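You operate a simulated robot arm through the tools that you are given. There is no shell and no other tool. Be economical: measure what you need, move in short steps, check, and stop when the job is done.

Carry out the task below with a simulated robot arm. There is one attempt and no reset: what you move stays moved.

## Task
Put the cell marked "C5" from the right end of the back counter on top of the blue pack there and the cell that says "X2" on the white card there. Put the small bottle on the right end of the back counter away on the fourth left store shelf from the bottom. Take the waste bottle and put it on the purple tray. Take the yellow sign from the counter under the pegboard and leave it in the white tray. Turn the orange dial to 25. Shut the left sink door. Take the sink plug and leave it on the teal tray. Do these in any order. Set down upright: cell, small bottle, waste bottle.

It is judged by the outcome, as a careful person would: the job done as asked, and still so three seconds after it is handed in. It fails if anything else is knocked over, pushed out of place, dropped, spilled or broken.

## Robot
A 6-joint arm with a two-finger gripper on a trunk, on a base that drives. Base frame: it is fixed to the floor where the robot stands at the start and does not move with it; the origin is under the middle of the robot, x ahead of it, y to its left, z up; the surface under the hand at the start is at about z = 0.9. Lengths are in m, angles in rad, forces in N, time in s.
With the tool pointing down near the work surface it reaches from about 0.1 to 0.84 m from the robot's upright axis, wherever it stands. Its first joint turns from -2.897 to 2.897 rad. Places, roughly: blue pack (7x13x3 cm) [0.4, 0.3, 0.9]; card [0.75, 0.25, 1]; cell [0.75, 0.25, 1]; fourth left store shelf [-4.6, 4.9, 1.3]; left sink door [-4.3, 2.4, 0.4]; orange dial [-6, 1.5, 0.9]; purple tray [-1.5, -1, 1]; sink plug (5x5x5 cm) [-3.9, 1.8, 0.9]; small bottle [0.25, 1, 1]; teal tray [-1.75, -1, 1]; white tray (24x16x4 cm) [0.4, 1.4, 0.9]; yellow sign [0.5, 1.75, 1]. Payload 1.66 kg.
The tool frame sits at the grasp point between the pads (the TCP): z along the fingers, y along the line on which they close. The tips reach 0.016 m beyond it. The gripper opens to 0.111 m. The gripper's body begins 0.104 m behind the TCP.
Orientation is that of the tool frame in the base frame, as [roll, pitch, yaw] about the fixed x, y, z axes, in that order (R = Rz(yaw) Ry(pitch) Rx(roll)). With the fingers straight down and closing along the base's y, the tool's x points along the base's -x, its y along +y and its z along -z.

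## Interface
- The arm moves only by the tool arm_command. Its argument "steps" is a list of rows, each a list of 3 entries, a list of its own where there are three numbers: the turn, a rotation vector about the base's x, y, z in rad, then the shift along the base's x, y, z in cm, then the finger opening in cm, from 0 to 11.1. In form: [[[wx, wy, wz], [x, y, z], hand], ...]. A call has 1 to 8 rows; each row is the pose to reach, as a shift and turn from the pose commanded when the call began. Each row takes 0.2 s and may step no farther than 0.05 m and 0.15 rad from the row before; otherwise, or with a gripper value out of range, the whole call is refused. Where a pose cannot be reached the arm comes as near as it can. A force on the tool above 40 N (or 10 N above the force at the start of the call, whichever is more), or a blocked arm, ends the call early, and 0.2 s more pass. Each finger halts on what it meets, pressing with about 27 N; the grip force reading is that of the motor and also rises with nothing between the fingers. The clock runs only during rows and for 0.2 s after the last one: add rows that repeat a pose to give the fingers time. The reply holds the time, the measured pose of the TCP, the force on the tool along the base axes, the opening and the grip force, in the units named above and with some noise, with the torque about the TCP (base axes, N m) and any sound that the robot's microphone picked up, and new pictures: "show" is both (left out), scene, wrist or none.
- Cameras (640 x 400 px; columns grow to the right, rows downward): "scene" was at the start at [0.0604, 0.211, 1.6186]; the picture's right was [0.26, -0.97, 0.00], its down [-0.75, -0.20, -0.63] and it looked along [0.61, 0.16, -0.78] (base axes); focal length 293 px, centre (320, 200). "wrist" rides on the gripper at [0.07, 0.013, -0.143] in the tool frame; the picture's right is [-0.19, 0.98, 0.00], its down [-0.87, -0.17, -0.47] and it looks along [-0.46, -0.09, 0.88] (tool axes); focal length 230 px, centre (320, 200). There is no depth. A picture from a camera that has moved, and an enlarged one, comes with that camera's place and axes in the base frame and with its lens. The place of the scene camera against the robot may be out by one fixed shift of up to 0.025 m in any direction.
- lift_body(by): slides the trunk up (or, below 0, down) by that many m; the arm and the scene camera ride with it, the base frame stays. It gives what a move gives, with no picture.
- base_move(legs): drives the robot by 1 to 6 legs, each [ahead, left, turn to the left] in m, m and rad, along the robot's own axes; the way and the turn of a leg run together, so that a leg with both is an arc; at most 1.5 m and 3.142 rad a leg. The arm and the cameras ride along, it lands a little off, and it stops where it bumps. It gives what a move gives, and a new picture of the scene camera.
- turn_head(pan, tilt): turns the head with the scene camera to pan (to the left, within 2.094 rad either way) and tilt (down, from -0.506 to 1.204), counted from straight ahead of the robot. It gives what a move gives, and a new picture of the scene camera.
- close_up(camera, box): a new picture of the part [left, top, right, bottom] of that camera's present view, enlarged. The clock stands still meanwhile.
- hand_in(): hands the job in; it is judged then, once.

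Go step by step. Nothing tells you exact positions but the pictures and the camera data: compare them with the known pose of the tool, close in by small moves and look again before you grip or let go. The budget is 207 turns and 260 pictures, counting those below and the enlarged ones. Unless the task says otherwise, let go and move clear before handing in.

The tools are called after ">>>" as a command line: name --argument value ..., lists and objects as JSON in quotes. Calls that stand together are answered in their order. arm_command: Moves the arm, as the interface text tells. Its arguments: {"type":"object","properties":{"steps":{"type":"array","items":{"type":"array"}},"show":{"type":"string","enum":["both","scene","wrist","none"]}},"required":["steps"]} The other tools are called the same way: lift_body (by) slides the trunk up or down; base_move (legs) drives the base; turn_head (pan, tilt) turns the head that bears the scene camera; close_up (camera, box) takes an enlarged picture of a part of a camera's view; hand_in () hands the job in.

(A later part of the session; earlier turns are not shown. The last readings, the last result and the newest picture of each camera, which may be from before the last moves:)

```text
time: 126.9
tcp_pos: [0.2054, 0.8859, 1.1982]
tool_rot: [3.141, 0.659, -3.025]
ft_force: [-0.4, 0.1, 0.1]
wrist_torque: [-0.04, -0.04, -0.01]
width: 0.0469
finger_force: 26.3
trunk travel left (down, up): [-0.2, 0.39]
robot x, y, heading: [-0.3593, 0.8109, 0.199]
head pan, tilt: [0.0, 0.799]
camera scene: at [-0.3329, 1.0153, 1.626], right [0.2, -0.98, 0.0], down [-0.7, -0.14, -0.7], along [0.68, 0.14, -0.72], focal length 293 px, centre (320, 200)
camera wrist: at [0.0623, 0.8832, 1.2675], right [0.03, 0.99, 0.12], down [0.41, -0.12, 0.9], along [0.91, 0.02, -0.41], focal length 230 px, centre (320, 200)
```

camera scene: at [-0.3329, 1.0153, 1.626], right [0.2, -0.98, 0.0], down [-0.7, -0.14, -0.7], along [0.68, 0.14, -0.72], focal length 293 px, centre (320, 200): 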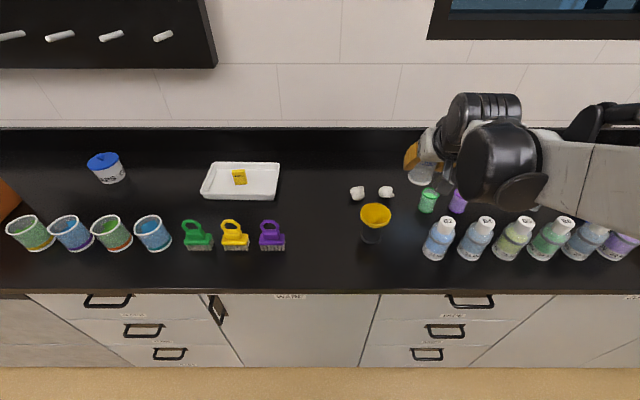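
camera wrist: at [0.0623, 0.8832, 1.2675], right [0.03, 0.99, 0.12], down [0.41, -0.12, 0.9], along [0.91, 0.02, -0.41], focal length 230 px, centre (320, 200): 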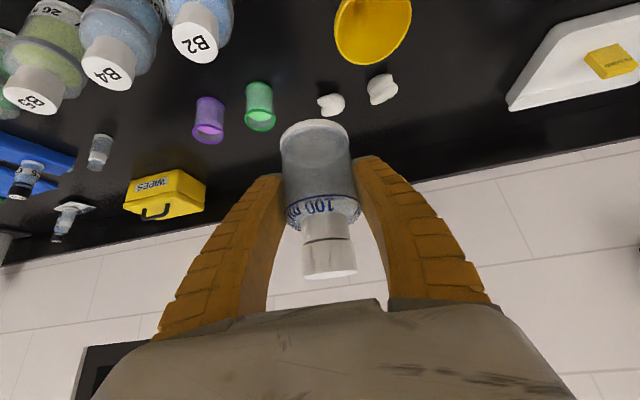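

Everything intact and the bottle is held. Driving toward the store, keeping right of the island.

>>> base_move --legs '[[-0.5, 0, 0], [0, 0, 1.54], [1.145, 0.196, 0], [1.145, 0.196, 0], [1.145, 0.196, 0]]'

>>> turn_head --pan 0.9 --tilt 0.3

```text
time: 150.1
tcp_pos: [-2.0956, 4.5369, 1.1963]
tool_rot: [3.141, 0.661, -1.488]
ft_force: [-0.1, 0.2, -0.3]
wrist_torque: [-0.03, 0.0, 0.01]
width: 0.0469
finger_force: 27.4
trunk travel left (down, up): [-0.2, 0.39]
robot x, y, heading: [-2.043, 3.965, 1.739]
head pan, tilt: [0.0, 0.799]
camera scene: at [-2.233, 3.9966, 1.6259], right [0.99, 0.16, 0.0], down [0.12, -0.71, -0.7], along [-0.11, 0.69, -0.72], focal length 293 px, centre (320, 200)
```

scene: 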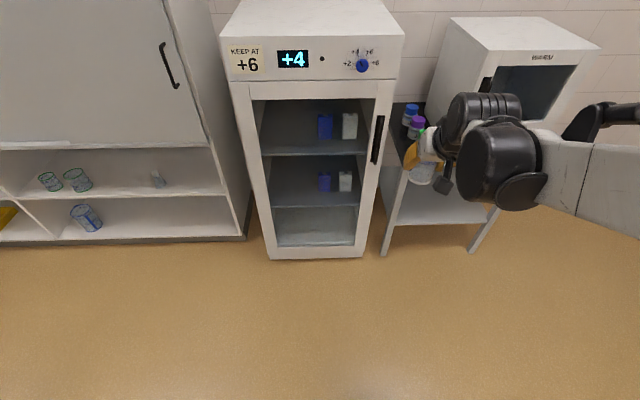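

```text
time: 151.3
tcp_pos: [-2.0948, 4.5377, 1.1976]
tool_rot: [-3.141, 0.662, -1.487]
ft_force: [0.3, 0.4, -0.1]
wrist_torque: [-0.03, -0.01, 0.01]
width: 0.0469
finger_force: 27.3
trunk travel left (down, up): [-0.2, 0.39]
robot x, y, heading: [-2.0397, 3.9655, 1.733]
head pan, tilt: [0.901, 0.3]
camera scene: at [-2.3013, 3.962, 1.6702], right [0.49, 0.87, 0.0], down [0.26, -0.14, -0.96], along [-0.84, 0.46, -0.3], focal length 293 px, centre (320, 200)
```

scene: 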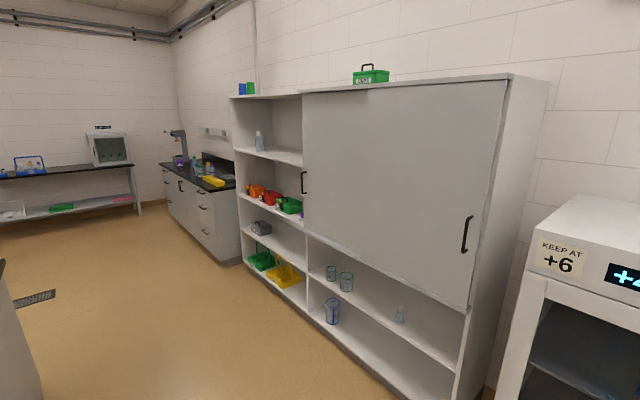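

The fourth shelf from the bottom (with one clear bottle, z≈1.30) is open on the left column. I'll raise the trunk and drive in front of it.

>>> lift_body --by 0.25

>>> base_move --legs '[[0.22, 0, 0], [0, 1.1, 0], [0, 1.05, 0]]'

>>> turn_head --pan 0.1 --tilt 0.5

```text
time: 153.9
tcp_pos: [-2.0943, 4.5367, 1.4471]
tool_rot: [3.14, 0.662, -1.487]
ft_force: [0.5, 0.1, -0.1]
wrist_torque: [0.0, 0.02, 0.0]
width: 0.047
finger_force: 27.0
trunk travel left (down, up): [-0.45, 0.14]
robot x, y, heading: [-2.0434, 3.9633, 1.731]
head pan, tilt: [0.901, 0.3]
```

```text
time: 165.6
tcp_pos: [-4.2223, 4.3522, 1.447]
tool_rot: [-3.141, 0.661, -1.43]
ft_force: [0.1, 0.8, 0.1]
wrist_torque: [0.0, -0.04, -0.01]
width: 0.0467
finger_force: 27.1
trunk travel left (down, up): [-0.45, 0.14]
robot x, y, heading: [-4.1365, 3.7854, 1.792]
head pan, tilt: [0.901, 0.3]
camera scene: at [-4.3975, 3.7663, 1.9202], right [0.44, 0.9, 0.0], down [0.27, -0.13, -0.96], along [-0.86, 0.42, -0.3], focal length 293 px, centre (320, 200)
```

scene: 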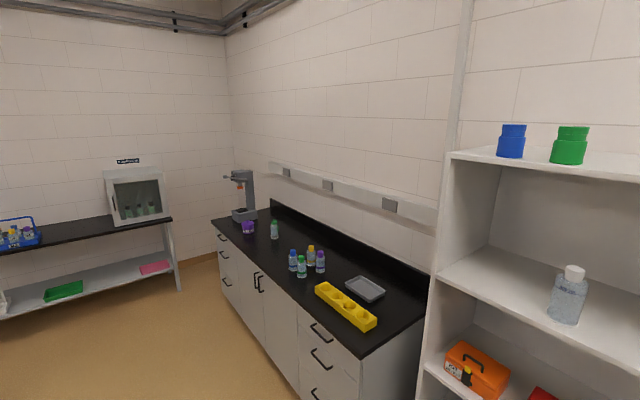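

```text
time: 166.7
tcp_pos: [-4.2228, 4.3524, 1.4486]
tool_rot: [3.141, 0.66, -1.433]
ft_force: [1.0, 0.4, -0.3]
wrist_torque: [-0.02, 0.0, 0.01]
width: 0.0469
finger_force: 26.8
trunk travel left (down, up): [-0.45, 0.14]
robot x, y, heading: [-4.1379, 3.7873, 1.792]
head pan, tilt: [0.099, 0.499]
camera scene: at [-4.3416, 3.8121, 1.9019], right [0.95, 0.31, 0.0], down [0.15, -0.45, -0.88], along [-0.28, 0.83, -0.48], focal length 293 px, centre (320, 200)
```

scene: 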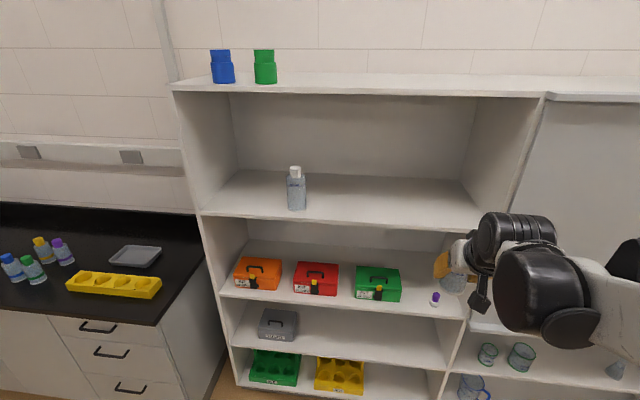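

Fourth shelf confirmed. Driving ahead 0.40 m so the bottle comes to the shelf front.

>>> base_move --legs '[[0.38, 0.0, 0]]'

>>> arm_command --steps '[[[0, 0, 0], [0, 0, 0], 3.6]]' --show "wrist"

```text
time: 169.1
tcp_pos: [-4.2989, 4.7253, 1.4474]
tool_rot: [3.14, 0.662, -1.442]
ft_force: [-0.1, -0.3, -1.6]
wrist_torque: [-0.02, 0.01, 0.02]
width: 0.0468
finger_force: 27.3
trunk travel left (down, up): [-0.45, 0.14]
robot x, y, heading: [-4.221, 4.1592, 1.777]
head pan, tilt: [0.099, 0.499]
camera scene: at [-4.4226, 4.1874, 1.9018], right [0.95, 0.3, 0.0], down [0.15, -0.46, -0.88], along [-0.27, 0.84, -0.48], focal length 293 px, centre (320, 200)
```

scene: 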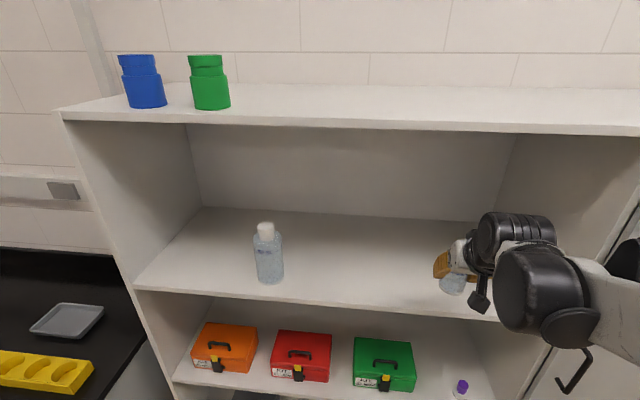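

```text
time: 169.5
tcp_pos: [-4.2978, 4.7245, 1.4471]
tool_rot: [-3.141, 0.662, -1.442]
ft_force: [0.0, -0.1, 0.3]
wrist_torque: [0.01, -0.02, 0.01]
width: 0.0467
finger_force: 27.3
trunk travel left (down, up): [-0.45, 0.14]
robot x, y, heading: [-4.2234, 4.1608, 1.777]
head pan, tilt: [0.099, 0.499]
camera wrist: at [-4.2935, 4.5808, 1.5168], right [-0.99, 0.02, 0.12], down [0.11, 0.41, 0.9], along [-0.03, 0.91, -0.41], focal length 230 px, centre (320, 200)
```

wrist: 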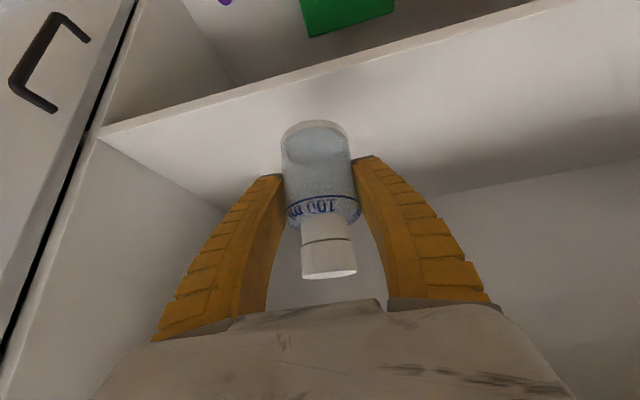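

>>> arm_command --steps '[[[0, 0, 0], [-3.2, 3.3, 0], 3.6], [[0, 0, 0], [-6.4, 6.6, 0], 3.6], [[0, 0, 0], [-9.6, 9.9, 0], 3.6], [[0, 0, 0], [-10.5, 11.1, 0], 3.6], [[0, 0, 0], [-10.5, 11.1, -3], 3.6], [[0, 0, 0], [-10.5, 11.1, -6], 3.6], [[0, 0, 0], [-10.5, 11.1, -7.5], 3.6]]'

>>> close_up --camera "scene" --box '[380, 180, 540, 320]'

```text
time: 171.1
tcp_pos: [-4.4042, 4.8343, 1.3708]
tool_rot: [-3.141, 0.663, -1.442]
ft_force: [-0.2, 0.0, -0.6]
wrist_torque: [0.02, 0.0, 0.02]
width: 0.0469
finger_force: 26.9
trunk travel left (down, up): [-0.45, 0.14]
robot x, y, heading: [-4.2202, 4.1565, 1.778]
head pan, tilt: [0.099, 0.499]
camera scene: at [-4.4226, 4.1868, 1.9018], right [0.95, 0.3, 0.0], down [0.15, -0.46, -0.88], along [-0.27, 0.84, -0.48], focal length 293 px, centre (320, 200)
camera wrist: at [-4.4001, 4.6906, 1.4399], right [-0.99, 0.02, 0.12], down [0.11, 0.41, 0.9], along [-0.03, 0.91, -0.41], focal length 230 px, centre (320, 200)
```

scene: 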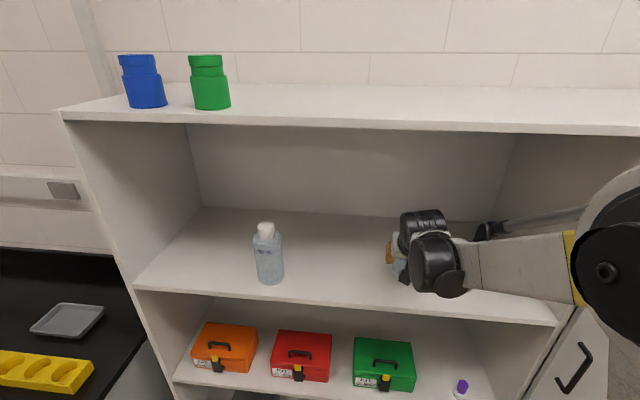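
wrist: 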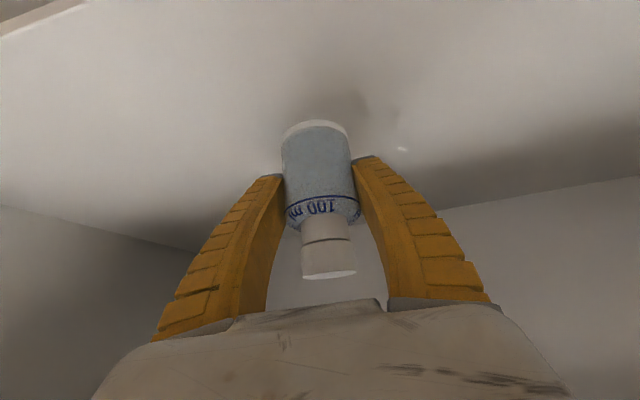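

```text
2.86 times, centred on (460, 250) of scene
camera zoom: at [-4.4226, 4.1868, 1.9018], right [0.95, 0.3, 0.0], down [0.15, -0.46, -0.88], along [-0.27, 0.84, -0.48], focal length 838 px, centre (-80, 57)
```

zoom: 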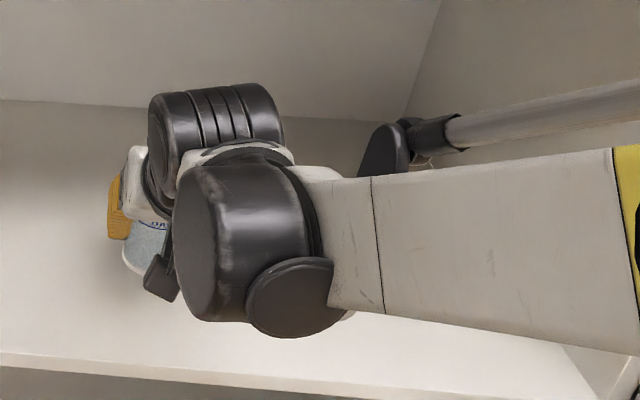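

Inside the shelf, near the surface (shadow close). Lowering in small steps until contact.

>>> arm_command --steps '[[[0, 0, 0], [0, 0, -0.5], 3.6], [[0, 0, 0], [0, 0, -1], 3.6], [[0, 0, 0], [0, 0, -1.5], 3.6], [[0, 0, 0], [0, 0, -1.8], 3.6], [[0, 0, 0], [0, 0, -2.1], 3.6]]' --show "wrist"

```text
time: 172.3
tcp_pos: [-4.4048, 4.8371, 1.3515]
tool_rot: [-3.141, 0.662, -1.442]
ft_force: [0.4, 0.2, 0.2]
wrist_torque: [0.01, -0.01, 0.0]
width: 0.0467
finger_force: 27.2
trunk travel left (down, up): [-0.45, 0.14]
robot x, y, heading: [-4.2219, 4.1586, 1.781]
head pan, tilt: [0.099, 0.499]
camera wrist: at [-4.3997, 4.692, 1.4208], right [-0.99, 0.02, 0.12], down [0.11, 0.41, 0.9], along [-0.03, 0.91, -0.41], focal length 230 px, centre (320, 200)
```

wrist: 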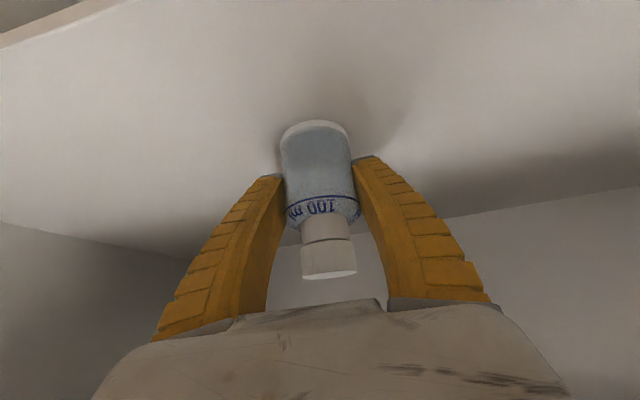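

>>> arm_command --steps '[[[0, 0, 0], [0, 0, -0.3], 3.6], [[0, 0, 0], [0, 0, -0.6], 3.6], [[0, 0, 0], [0, 0, -0.9], 3.6], [[0, 0, 0], [0, 0, -1.2], 3.6], [[0, 0, 0], [0, 0, -1.5], 3.6], [[0, 0, 0], [0, 0, -1.8], 3.6]]' --show "wrist"

```text
time: 173.7
tcp_pos: [-4.4049, 4.8362, 1.335]
tool_rot: [-3.14, 0.663, -1.439]
ft_force: [-8.4, 5.4, 27.1]
wrist_torque: [0.09, 0.13, -0.07]
width: 0.0503
finger_force: 26.9
trunk travel left (down, up): [-0.45, 0.14]
robot x, y, heading: [-4.2176, 4.1552, 1.78]
head pan, tilt: [0.099, 0.499]
camera wrist: at [-4.3994, 4.6914, 1.4033], right [-0.99, 0.02, 0.12], down [0.11, 0.41, 0.9], along [-0.03, 0.91, -0.41], focal length 230 px, centre (320, 200)
```

wrist: 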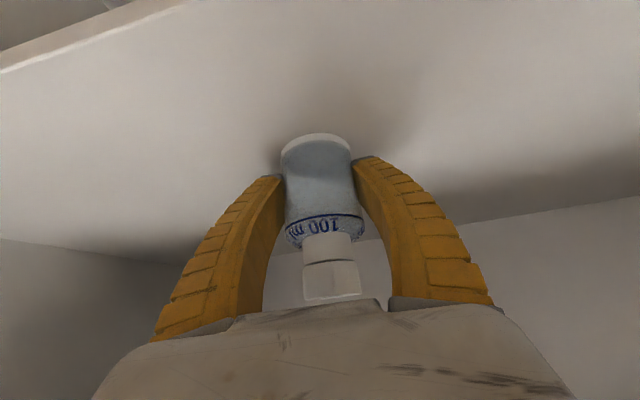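

>>> arm_command --steps '[[[0, 0, 0], [0, 0, 0.3], 3.6], [[0, 0, 0], [0, 0, 0.4], 4.6], [[0, 0, 0], [0, 0, 0.4], 5.4], [[0, 0, 0], [0, 0, 0.4], 6.2], [[0, 0, 0], [0, 0, 0.4], 7]]' --show "wrist"

```text
time: 174.9
tcp_pos: [-4.4039, 4.8362, 1.3372]
tool_rot: [-3.14, 0.661, -1.443]
ft_force: [0.4, 0.2, 0.3]
wrist_torque: [-0.03, 0.0, -0.01]
width: 0.0717
finger_force: 1.2
trunk travel left (down, up): [-0.45, 0.14]
robot x, y, heading: [-4.2206, 4.1568, 1.782]
head pan, tilt: [0.099, 0.499]
camera wrist: at [-4.3986, 4.6928, 1.4063], right [-0.99, 0.02, 0.12], down [0.11, 0.41, 0.9], along [-0.03, 0.91, -0.41], focal length 230 px, centre (320, 200)
```

wrist: 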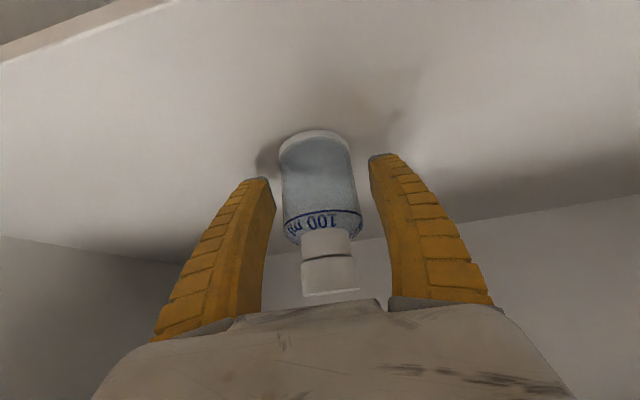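

>>> arm_command --steps '[[[0, 0, 0], [0.3, -2.4, 3.2], 7], [[0, 0, 0], [0.6, -4.9, 6.3], 7], [[0, 0, 0], [0.9, -7.3, 9.5], 7], [[0, 0, 0], [1.3, -11.5, 11], 7], [[0, 0, 0], [1.8, -16, 11], 7], [[0, 0, 0], [2.3, -20.5, 11], 7], [[0, 0, 0], [2.8, -25, 11], 7]]'

```text
time: 176.5
tcp_pos: [-4.3764, 4.5832, 1.4508]
tool_rot: [-3.141, 0.664, -1.442]
ft_force: [0.4, -0.3, 0.2]
wrist_torque: [0.01, 0.01, 0.03]
width: 0.0718
finger_force: 1.7
trunk travel left (down, up): [-0.45, 0.14]
robot x, y, heading: [-4.2161, 4.1563, 1.781]
head pan, tilt: [0.099, 0.499]
camera scene: at [-4.4213, 4.1841, 1.9021], right [0.95, 0.3, 0.0], down [0.15, -0.45, -0.88], along [-0.27, 0.84, -0.48], focal length 293 px, centre (320, 200)
camera wrist: at [-4.371, 4.4397, 1.52], right [-0.99, 0.02, 0.12], down [0.12, 0.41, 0.9], along [-0.03, 0.91, -0.41], focal length 230 px, centre (320, 200)
```

scene: 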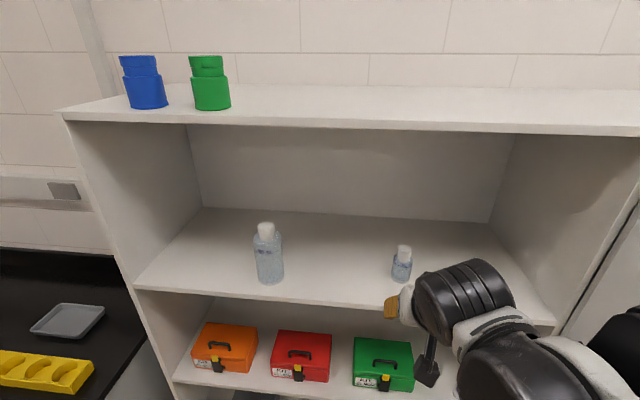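
wrist: 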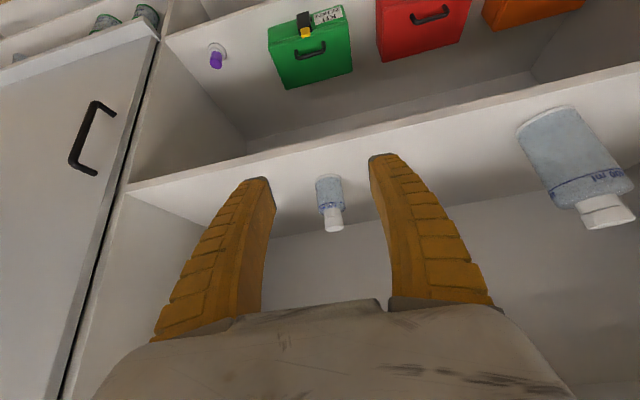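

Small bottle stands on the fourth shelf. Next is the sink; I'll look toward the left side of the island.

>>> base_move --legs '[[-0.25, 0.0, 0]]'

>>> turn_head --pan 2.09 --tilt 0.45

>>> turn_head --pan 1.3 --tilt 0.45

```text
time: 178.3
tcp_pos: [-4.3233, 4.3428, 1.4493]
tool_rot: [3.141, 0.662, -1.444]
ft_force: [0.6, 0.4, -0.5]
wrist_torque: [0.03, 0.0, 0.02]
width: 0.0717
finger_force: 0.7
trunk travel left (down, up): [-0.45, 0.14]
robot x, y, heading: [-4.1687, 3.9151, 1.78]
head pan, tilt: [0.099, 0.499]
camera scene: at [-4.3707, 3.9432, 1.9019], right [0.95, 0.3, 0.0], down [0.14, -0.46, -0.88], along [-0.27, 0.84, -0.48], focal length 293 px, centre (320, 200)
```

scene: 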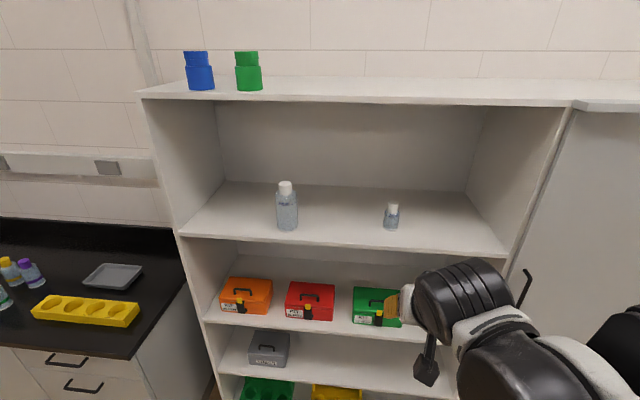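

```text
time: 180.2
tcp_pos: [-4.325, 4.3441, 1.4494]
tool_rot: [-3.141, 0.661, -1.441]
ft_force: [1.1, -0.2, 0.4]
wrist_torque: [0.0, 0.01, 0.02]
width: 0.0718
finger_force: 1.1
trunk travel left (down, up): [-0.45, 0.14]
robot x, y, heading: [-4.1685, 3.915, 1.777]
head pan, tilt: [2.089, 0.45]
camera scene: at [-4.4122, 3.7967, 1.9063], right [-0.66, 0.75, 0.0], down [0.33, 0.29, -0.9], along [-0.67, -0.6, -0.44], focal length 293 px, centre (320, 200)
```

scene: 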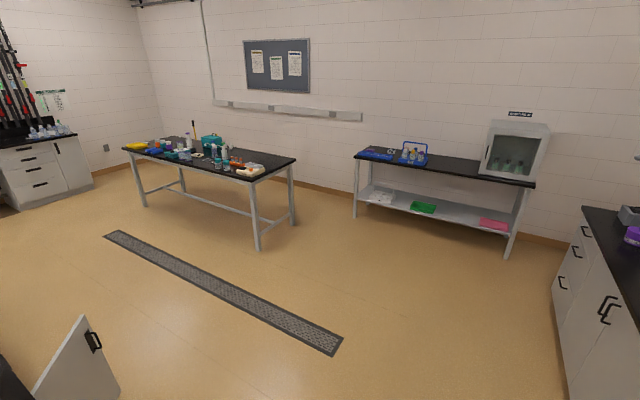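

```text
time: 181.4
tcp_pos: [-4.3251, 4.343, 1.4502]
tool_rot: [3.141, 0.662, -1.443]
ft_force: [-0.3, -0.7, -0.7]
wrist_torque: [0.02, -0.02, -0.03]
width: 0.0716
finger_force: 0.8
trunk travel left (down, up): [-0.45, 0.14]
robot x, y, heading: [-4.1684, 3.9162, 1.78]
head pan, tilt: [1.3, 0.45]
camera scene: at [-4.4352, 3.8633, 1.9063], right [0.06, 1.0, 0.0], down [0.43, -0.03, -0.9], along [-0.9, 0.06, -0.44], focal length 293 px, centre (320, 200)
```

scene: 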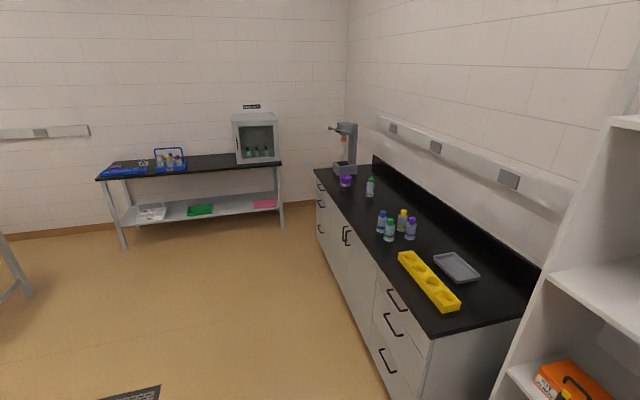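

The left sink door is ajar on the island's far face (free edge ≈ (-4.41, 2.2)). I'll go round to face it.

>>> base_move --legs '[[0, 1.05, 0], [0, 0, -1.61], [0, -0.9, 0]]'

>>> turn_head --pan -0.35 --tilt 0.75

```text
time: 195.1
tcp_pos: [-4.6733, 2.9019, 1.4502]
tool_rot: [3.14, 0.662, 3.117]
ft_force: [0.7, -0.1, 0.1]
wrist_torque: [0.05, -0.02, -0.01]
width: 0.0716
finger_force: 1.2
trunk travel left (down, up): [-0.45, 0.14]
robot x, y, heading: [-5.1195, 2.817, 0.058]
head pan, tilt: [1.3, 0.45]
camera scene: at [-5.1244, 3.0936, 1.9064], right [0.98, -0.21, 0.0], down [-0.09, -0.43, -0.9], along [0.19, 0.88, -0.44], focal length 293 px, centre (320, 200)
```

scene: 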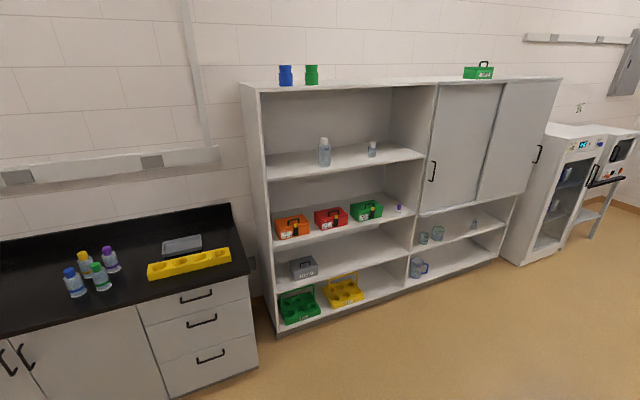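

```text
time: 196.8
tcp_pos: [-4.6728, 2.9033, 1.4496]
tool_rot: [3.14, 0.661, 3.118]
ft_force: [-0.5, 1.0, -0.4]
wrist_torque: [0.03, 0.04, 0.02]
width: 0.0716
finger_force: 1.3
trunk travel left (down, up): [-0.45, 0.14]
robot x, y, heading: [-5.1216, 2.8133, 0.053]
head pan, tilt: [-0.351, 0.75]
camera scene: at [-5.0646, 2.9803, 1.8799], right [-0.29, -0.96, 0.0], down [-0.65, 0.2, -0.73], along [0.7, -0.21, -0.68], focal length 293 px, centre (320, 200)
```

scene: 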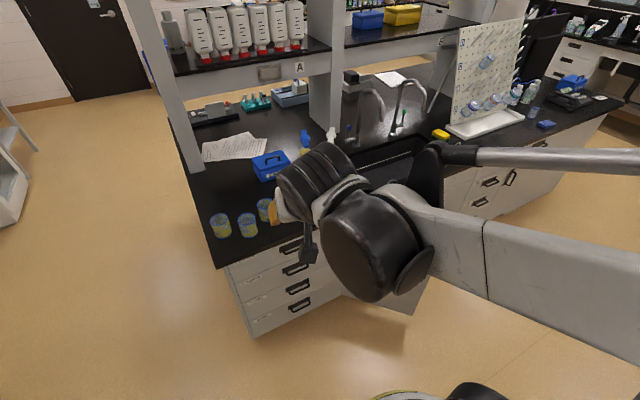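

>>> base_move --legs '[[0, -0.6, 0.12]]'

>>> turn_head --pan 0.0 --tilt 1.0

```text
time: 200.2
tcp_pos: [-4.62, 2.3692, 1.4508]
tool_rot: [3.141, 0.662, -3.053]
ft_force: [0.6, -0.2, -0.5]
wrist_torque: [0.02, 0.05, 0.03]
width: 0.0721
finger_force: 1.0
trunk travel left (down, up): [-0.45, 0.14]
robot x, y, heading: [-5.0522, 2.2302, 0.17]
head pan, tilt: [-0.351, 0.75]
camera scene: at [-5.0176, 2.4014, 1.88], right [-0.18, -0.98, 0.0], down [-0.67, 0.12, -0.73], along [0.72, -0.13, -0.68], focal length 293 px, centre (320, 200)
```

scene: 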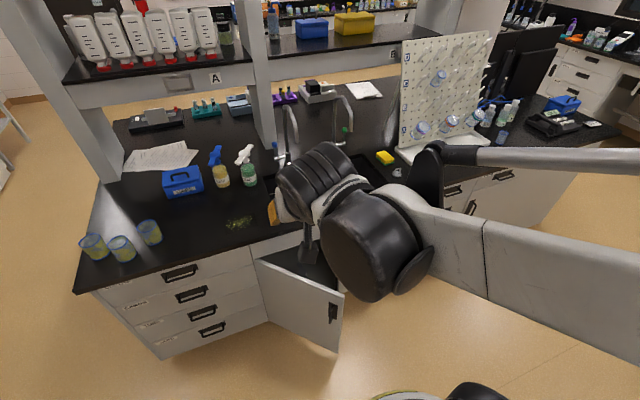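

```text
time: 201.0
tcp_pos: [-4.62, 2.3705, 1.4504]
tool_rot: [-3.142, 0.66, -3.051]
ft_force: [-0.6, -0.6, -0.8]
wrist_torque: [0.01, 0.01, 0.01]
width: 0.0718
finger_force: 1.4
trunk travel left (down, up): [-0.45, 0.14]
robot x, y, heading: [-5.0567, 2.2314, 0.174]
head pan, tilt: [0.0, 1.0]
camera scene: at [-5.0305, 2.4287, 1.8608], right [0.17, -0.99, 0.0], down [-0.83, -0.14, -0.54], along [0.53, 0.09, -0.84], focal length 293 px, centre (320, 200)
```

scene: 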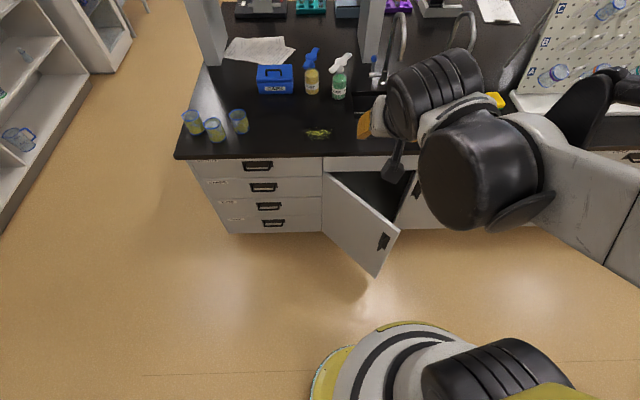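

The door runs from hinge (-4.17, 2.57) to free edge (-4.42, 2.18), top z≈0.73. I'll lower the trunk and arm and push its outer face closed with the fingertips.

>>> lift_body --by -0.45

>>> arm_command --steps '[[[0, 0, 0], [0, 0, -4.5], 4], [[0, 0, 0], [0, 0, -9], 2], [[0, 0, 0], [0, 0, -13.5], 0], [[0, 0, 0], [0, 0, -18], 0], [[0, 0, 0], [0, 0, -22.5], 0], [[0, 0, 0], [0, 0, -27], 0], [[0, 0, 0], [0, 0, -31.5], 0], [[0, 0, 0], [0, 0, -36], 0]]'

```text
refused: -0.45 is not a number from -0.4 to 0.4
```

```text
time: 202.8
tcp_pos: [-4.5699, 2.3902, 1.2603]
tool_rot: [-3.14, 0.659, -3.054]
ft_force: [0.2, -0.3, -0.8]
wrist_torque: [0.02, 0.0, -0.01]
width: 0.0002
finger_force: 26.8
out of reach, approached as far as the arm can: row 4, 5, 6, 7, 8
trunk travel left (down, up): [-0.45, 0.14]
robot x, y, heading: [-5.0544, 2.2323, 0.166]
head pan, tilt: [0.0, 1.0]
camera scene: at [-5.0301, 2.4291, 1.8607], right [0.17, -0.99, 0.0], down [-0.83, -0.14, -0.54], along [0.53, 0.09, -0.84], focal length 293 px, centre (320, 200)
camera wrist: at [-4.7131, 2.3913, 1.3293], right [0.06, 0.99, 0.12], down [0.41, -0.13, 0.9], along [0.91, -0.01, -0.41], focal length 230 px, centre (320, 200)
```

scene: 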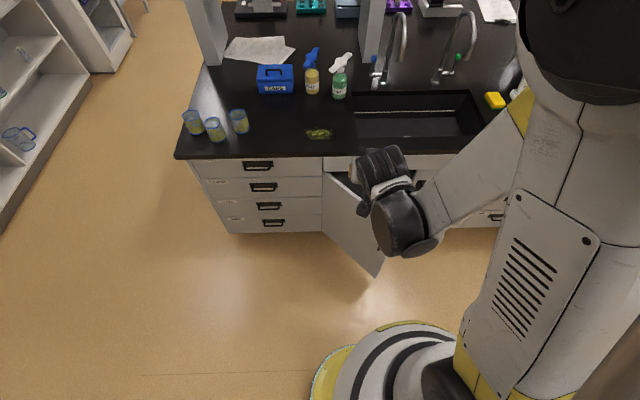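
wrist: 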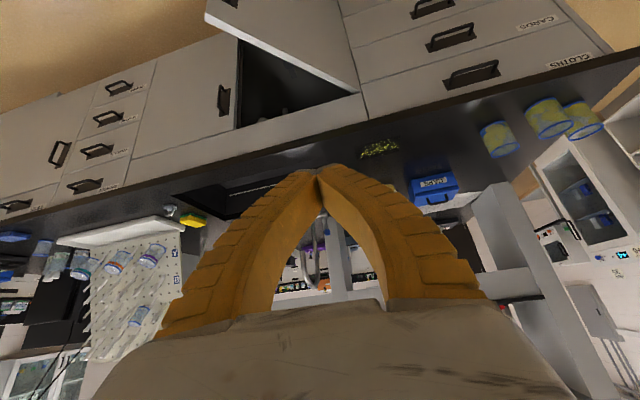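

>>> lift_body --by -0.4

>>> lift_body --by -0.05

>>> arm_command --steps '[[[0, 0, 0], [0, -1, -3], 0], [[0, 0, 0], [0, -2, -6], 0], [[0, 0, 0], [0, -3, -10], 0], [[0, 0, 0], [0, -4, -14], 0]]'

```text
time: 206.6
tcp_pos: [-4.5701, 2.3902, 0.8609]
tool_rot: [3.141, 0.659, -3.053]
ft_force: [-0.3, -1.1, 0.1]
wrist_torque: [-0.05, 0.02, -0.03]
width: 0.0
finger_force: 27.1
trunk travel left (down, up): [-0.05, 0.54]
robot x, y, heading: [-5.055, 2.2325, 0.167]
head pan, tilt: [0.0, 1.0]
```

```text
time: 207.5
tcp_pos: [-4.5702, 2.3913, 0.8105]
tool_rot: [3.141, 0.66, -3.051]
ft_force: [-0.4, 0.1, -0.6]
wrist_torque: [-0.02, -0.01, 0.01]
width: 0.0
finger_force: 27.1
trunk travel left (down, up): [0.0, 0.59]
robot x, y, heading: [-5.0506, 2.235, 0.167]
head pan, tilt: [0.0, 1.0]
```

```text
time: 208.5
tcp_pos: [-4.5079, 2.3776, 0.7801]
tool_rot: [-3.141, 0.656, -3.052]
ft_force: [0.5, 0.5, 0.2]
wrist_torque: [0.01, 0.01, 0.02]
width: 0.0
finger_force: 26.8
out of reach, approached as far as the arm can: row 1, 2, 3, 4
trunk travel left (down, up): [0.0, 0.59]
robot x, y, heading: [-5.0519, 2.2312, 0.168]
head pan, tilt: [0.0, 1.0]
camera scene: at [-5.0301, 2.4288, 1.4107], right [0.17, -0.99, 0.0], down [-0.83, -0.14, -0.54], along [0.53, 0.09, -0.84], focal length 293 px, centre (320, 200)
camera wrist: at [-4.6513, 2.3782, 0.8502], right [0.06, 0.99, 0.11], down [0.41, -0.13, 0.9], along [0.91, -0.01, -0.42], focal length 230 px, centre (320, 200)
```

scene: 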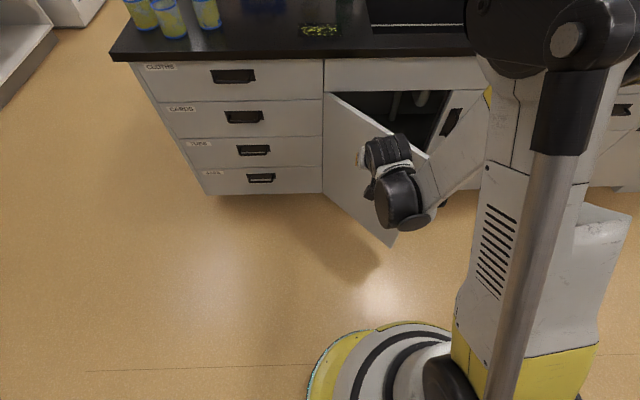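
wrist: 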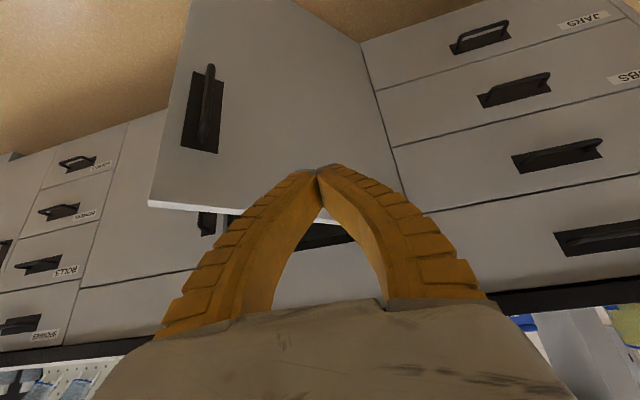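

>>> arm_command --steps '[[[0, 0, 0], [3, -1.5, -3], 0], [[0, 0, 0], [6, -3, -6], 0], [[0, 0, 0], [8, -4.5, -9.5], 0], [[0, 0, 0], [8.5, -4.8, -13], 0], [[0, 0, 0], [8.8, -4.8, -16], 0]]'

```text
time: 209.7
tcp_pos: [-4.3735, 2.3373, 0.6485]
tool_rot: [3.14, 0.659, -3.054]
ft_force: [0.7, 0.1, -1.0]
wrist_torque: [0.03, 0.01, 0.02]
width: 0.0
finger_force: 27.4
out of reach, approached as far as the arm can: row 1, 2, 3, 4, 5
trunk travel left (down, up): [0.0, 0.59]
robot x, y, heading: [-5.0513, 2.232, 0.166]
head pan, tilt: [0.0, 1.0]
camera scene: at [-5.0304, 2.4287, 1.4107], right [0.17, -0.99, 0.0], down [-0.83, -0.14, -0.54], along [0.53, 0.09, -0.84], focal length 293 px, centre (320, 200)
camera wrist: at [-4.516, 2.3374, 0.7187], right [0.06, 0.99, 0.12], down [0.41, -0.13, 0.9], along [0.91, -0.01, -0.41], focal length 230 px, centre (320, 200)
```

scene: 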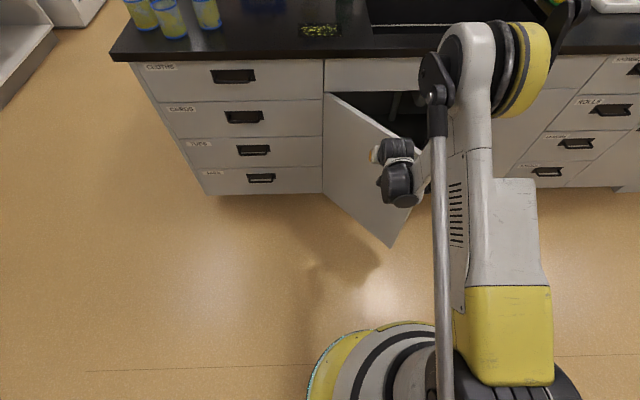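
wrist: 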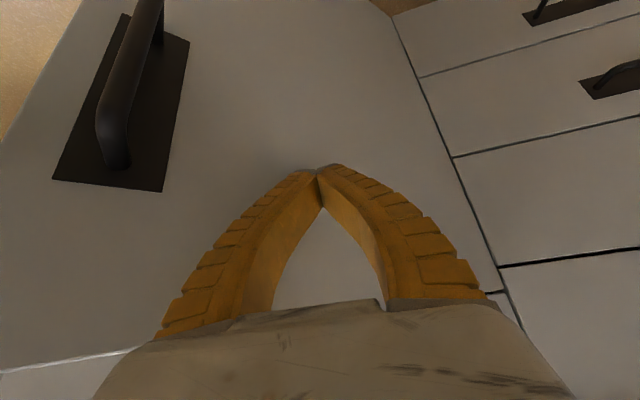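

Fingertips face the door about 30 cm from the hinge. I'll push by driving the base forward gently.

>>> base_move --legs '[[0.12, -0.05, 0], [0.08, -0.03, 0]]'

```text
time: 211.7
tcp_pos: [-4.1646, 2.2922, 0.6488]
tool_rot: [-3.141, 0.659, -3.05]
ft_force: [-0.1, -0.7, 0.6]
wrist_torque: [0.05, -0.03, 0.03]
width: 0.0
finger_force: 27.0
trunk travel left (down, up): [0.0, 0.59]
robot x, y, heading: [-4.8494, 2.1856, 0.17]
head pan, tilt: [0.0, 1.0]
camera scene: at [-4.8244, 2.3819, 1.4108], right [0.17, -0.99, 0.0], down [-0.83, -0.14, -0.54], along [0.53, 0.09, -0.84], focal length 293 px, centre (320, 200)
```

scene: 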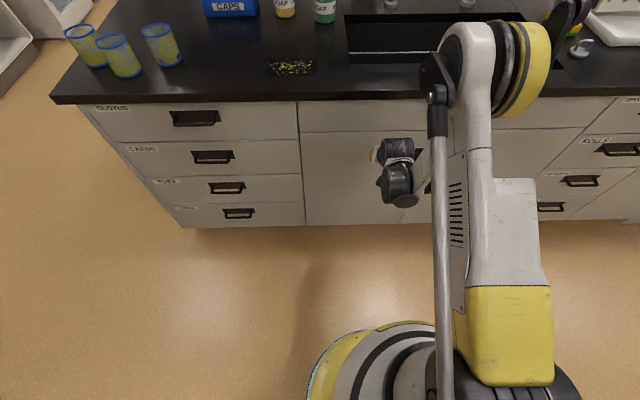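

>>> arm_command --steps '[[[0, 0, 0], [1, -0.2, 0], 0], [[0, 0, 0], [2, -0.4, 0], 0], [[0, 0, 0], [3, -0.5, 0], 0], [[0, 0, 0], [4, -0.6, 0], 0]]'

```text
time: 212.6
tcp_pos: [-4.1405, 2.2875, 0.6498]
tool_rot: [-3.14, 0.645, -3.048]
ft_force: [-13.6, -2.5, 2.0]
wrist_torque: [0.0, -0.06, 0.18]
width: 0.0
finger_force: 26.8
trunk travel left (down, up): [0.0, 0.59]
robot x, y, heading: [-4.843, 2.1841, 0.172]
head pan, tilt: [0.0, 1.0]
stopped in row 4: the force on the tool passed its limit at 52 N (the readings are from after the stop); the commanded pose is now the measured one
camera scene: at [-4.8262, 2.3816, 1.4109], right [0.17, -0.99, 0.0], down [-0.83, -0.14, -0.54], along [0.53, 0.09, -0.84], focal length 293 px, centre (320, 200)
camera wrist: at [-4.2839, 2.2865, 0.7203], right [0.06, 0.99, 0.11], down [0.42, -0.13, 0.9], along [0.91, -0.01, -0.42], focal length 230 px, centre (320, 200)
```

scene: 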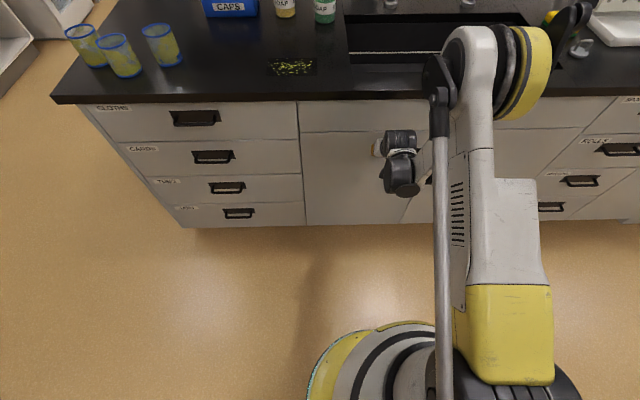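
wrist: 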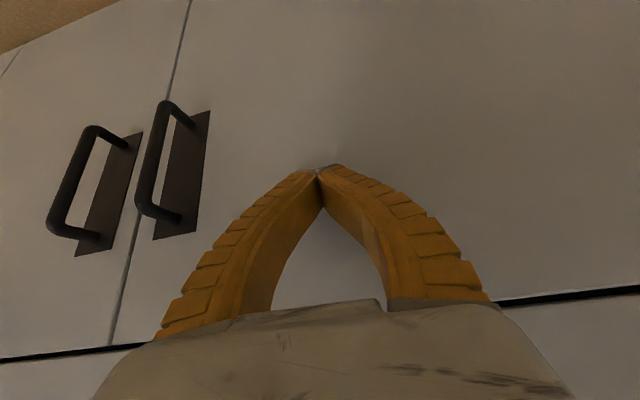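

The door is flush and shut. Backing off and raising, then looking toward the dial.

>>> base_move --legs '[[-0.35, 0, 0]]'

>>> lift_body --by 0.3

>>> arm_command --steps '[[[0, 0, 0], [0, 0, 4], 3], [[0, 0, 0], [-1, 0, 8], 5], [[0, 0, 0], [-2, 0, 12], 7], [[0, 0, 0], [-3, 0, 16], 7], [[0, 0, 0], [-4, 0, 20], 7], [[0, 0, 0], [-6, 0, 24], 7], [[0, 0, 0], [-8, 0, 28], 7]]' --show "scene"

>>> turn_head --pan -2.09 --tilt 0.4

```text
time: 214.9
tcp_pos: [-4.491, 2.2223, 0.6482]
tool_rot: [-3.139, 0.65, -3.052]
ft_force: [-0.3, -0.6, -0.2]
wrist_torque: [-0.01, -0.03, -0.01]
width: 0.0
finger_force: 27.2
trunk travel left (down, up): [0.0, 0.59]
robot x, y, heading: [-5.2022, 2.1244, 0.165]
head pan, tilt: [0.0, 1.0]
camera scene: at [-5.1771, 2.3212, 1.4108], right [0.17, -0.99, 0.0], down [-0.83, -0.14, -0.54], along [0.53, 0.09, -0.84], focal length 293 px, centre (320, 200)
```

scene: 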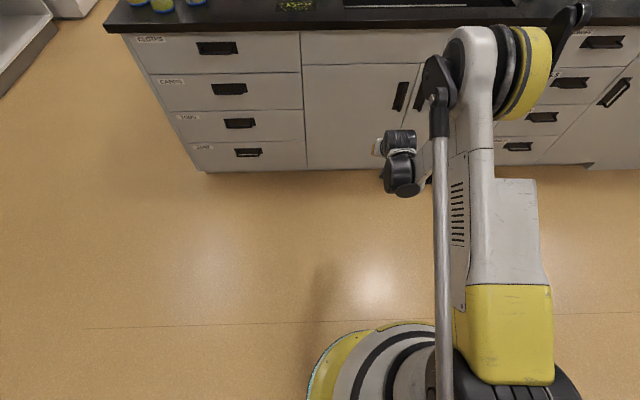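

```text
time: 217.9
tcp_pos: [-4.493, 2.2234, 0.9468]
tool_rot: [-3.14, 0.647, -3.053]
ft_force: [-0.1, 0.0, 0.6]
wrist_torque: [0.0, 0.0, 0.0]
width: 0.0
finger_force: 27.1
trunk travel left (down, up): [-0.3, 0.29]
robot x, y, heading: [-5.1989, 2.1263, 0.167]
head pan, tilt: [0.0, 1.0]
```

```text
time: 219.5
tcp_pos: [-4.5779, 2.2223, 1.2293]
tool_rot: [-3.141, 0.647, -3.052]
ft_force: [0.1, 0.7, -0.1]
wrist_torque: [-0.02, 0.01, 0.01]
width: 0.0718
finger_force: 1.2
trunk travel left (down, up): [-0.3, 0.29]
robot x, y, heading: [-5.2016, 2.1246, 0.166]
head pan, tilt: [0.0, 1.0]
camera scene: at [-5.1791, 2.3208, 1.7109], right [0.17, -0.99, 0.0], down [-0.83, -0.14, -0.54], along [0.53, 0.09, -0.84], focal length 293 px, centre (320, 200)
```

scene: 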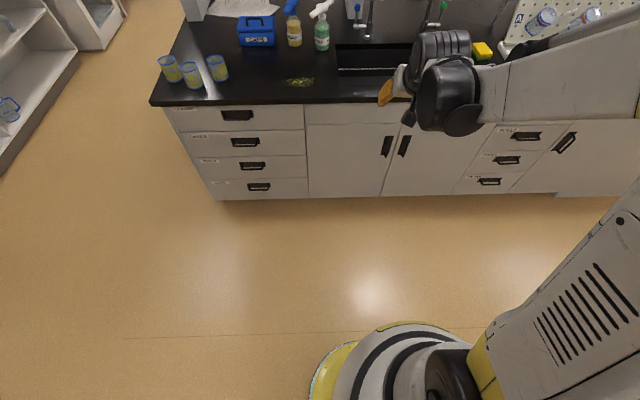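

```text
time: 221.5
tcp_pos: [-4.5779, 2.2239, 1.2282]
tool_rot: [-3.141, 0.647, -3.053]
ft_force: [-0.3, -0.5, 0.4]
wrist_torque: [0.0, -0.03, -0.03]
width: 0.0716
finger_force: 1.0
trunk travel left (down, up): [-0.3, 0.29]
robot x, y, heading: [-5.2035, 2.1226, 0.169]
head pan, tilt: [-2.089, 0.4]
camera scene: at [-5.2776, 2.2225, 1.761], right [-0.94, 0.34, 0.0], down [0.13, 0.37, -0.92], along [-0.32, -0.87, -0.39], focal length 293 px, centre (320, 200)
```

scene: 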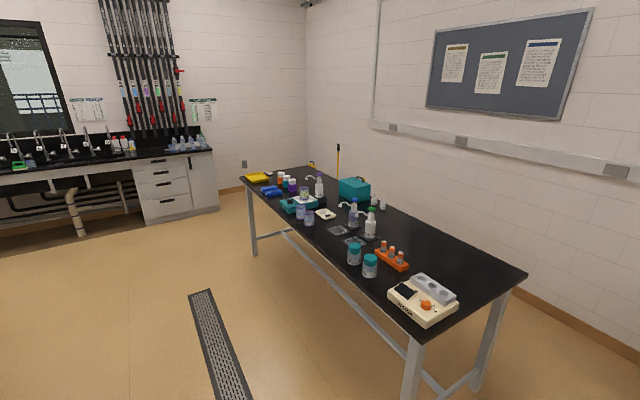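

>>> close_up --camera "scene" --box '[370, 260, 480, 340]'

```text
5.00 times, centred on (425, 300) of scene
camera zoom: at [-5.2776, 2.2225, 1.761], right [-0.94, 0.34, 0.0], down [0.13, 0.37, -0.92], along [-0.32, -0.87, -0.39], focal length 1466 px, centre (-205, -300)
```

zoom: 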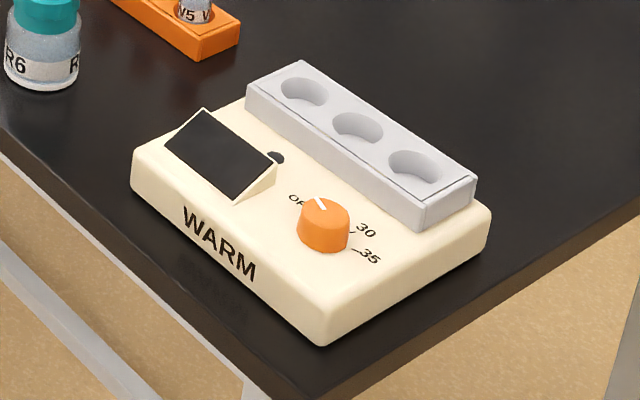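

The device labelled WARM has the orange dial (OFF / hidden 25 / 30 / 35) at about (-5.97, 1.55). I'll turn round and face it.

>>> base_move --legs '[[0, 0, 1.57], [0, 0, 1.57], [0.18, 0.49, 0]]'

>>> turn_head --pan 0.1 --tilt 0.85

```text
time: 232.1
tcp_pos: [-5.9303, 1.53, 1.2279]
tool_rot: [-3.14, 0.645, 0.065]
ft_force: [-1.1, 0.6, -0.7]
wrist_torque: [0.02, -0.01, -0.02]
width: 0.0716
finger_force: 0.4
trunk travel left (down, up): [-0.3, 0.29]
robot x, y, heading: [-5.3035, 1.6137, -2.999]
head pan, tilt: [-2.089, 0.4]
camera scene: at [-5.2163, 1.5146, 1.761], right [0.93, -0.37, 0.0], down [-0.14, -0.36, -0.92], along [0.34, 0.86, -0.39], focal length 293 px, centre (320, 200)
```

scene: 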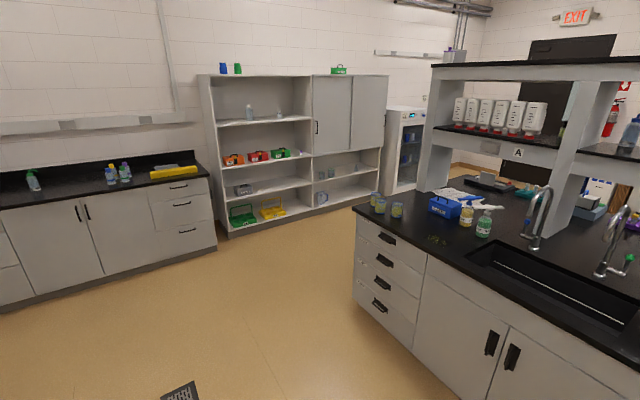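

```text
time: 234.2
tcp_pos: [-5.9303, 1.5291, 1.229]
tool_rot: [-3.138, 0.647, 0.065]
ft_force: [-0.3, 0.3, 0.4]
wrist_torque: [0.0, 0.01, 0.0]
width: 0.0718
finger_force: 0.8
trunk travel left (down, up): [-0.3, 0.29]
robot x, y, heading: [-5.3035, 1.6151, -2.996]
head pan, tilt: [0.099, 0.85]
camera scene: at [-5.326, 1.4104, 1.7219], right [-0.24, 0.97, 0.0], down [0.73, 0.18, -0.66], along [-0.64, -0.16, -0.75], focal length 293 px, centre (320, 200)
```

scene: 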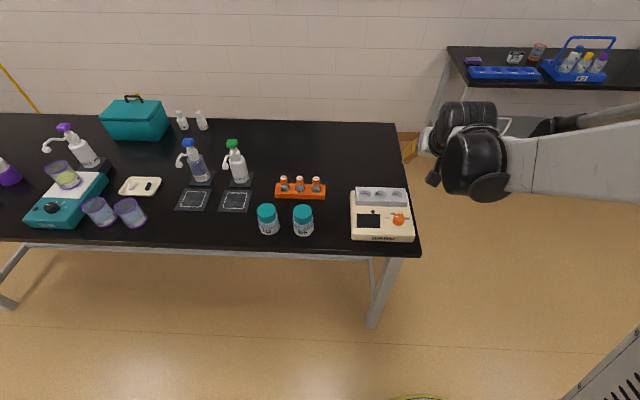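

>>> close_up --camera "scene" --box '[340, 180, 430, 250]'

```text
5.71 times, centred on (385, 215) of scene
camera zoom: at [-5.326, 1.4104, 1.7219], right [-0.24, 0.97, 0.0], down [0.73, 0.18, -0.66], along [-0.64, -0.16, -0.75], focal length 1675 px, centre (-51, 114)
```

zoom: 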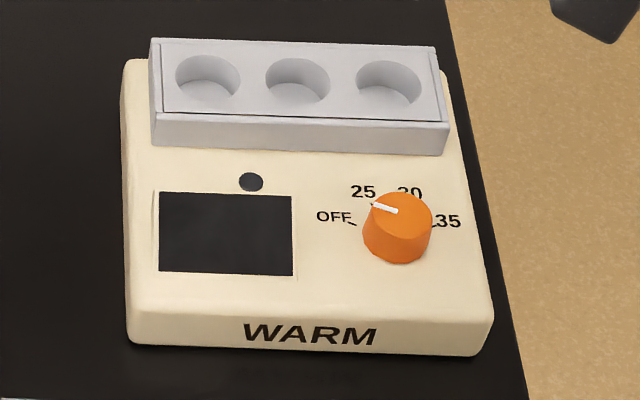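

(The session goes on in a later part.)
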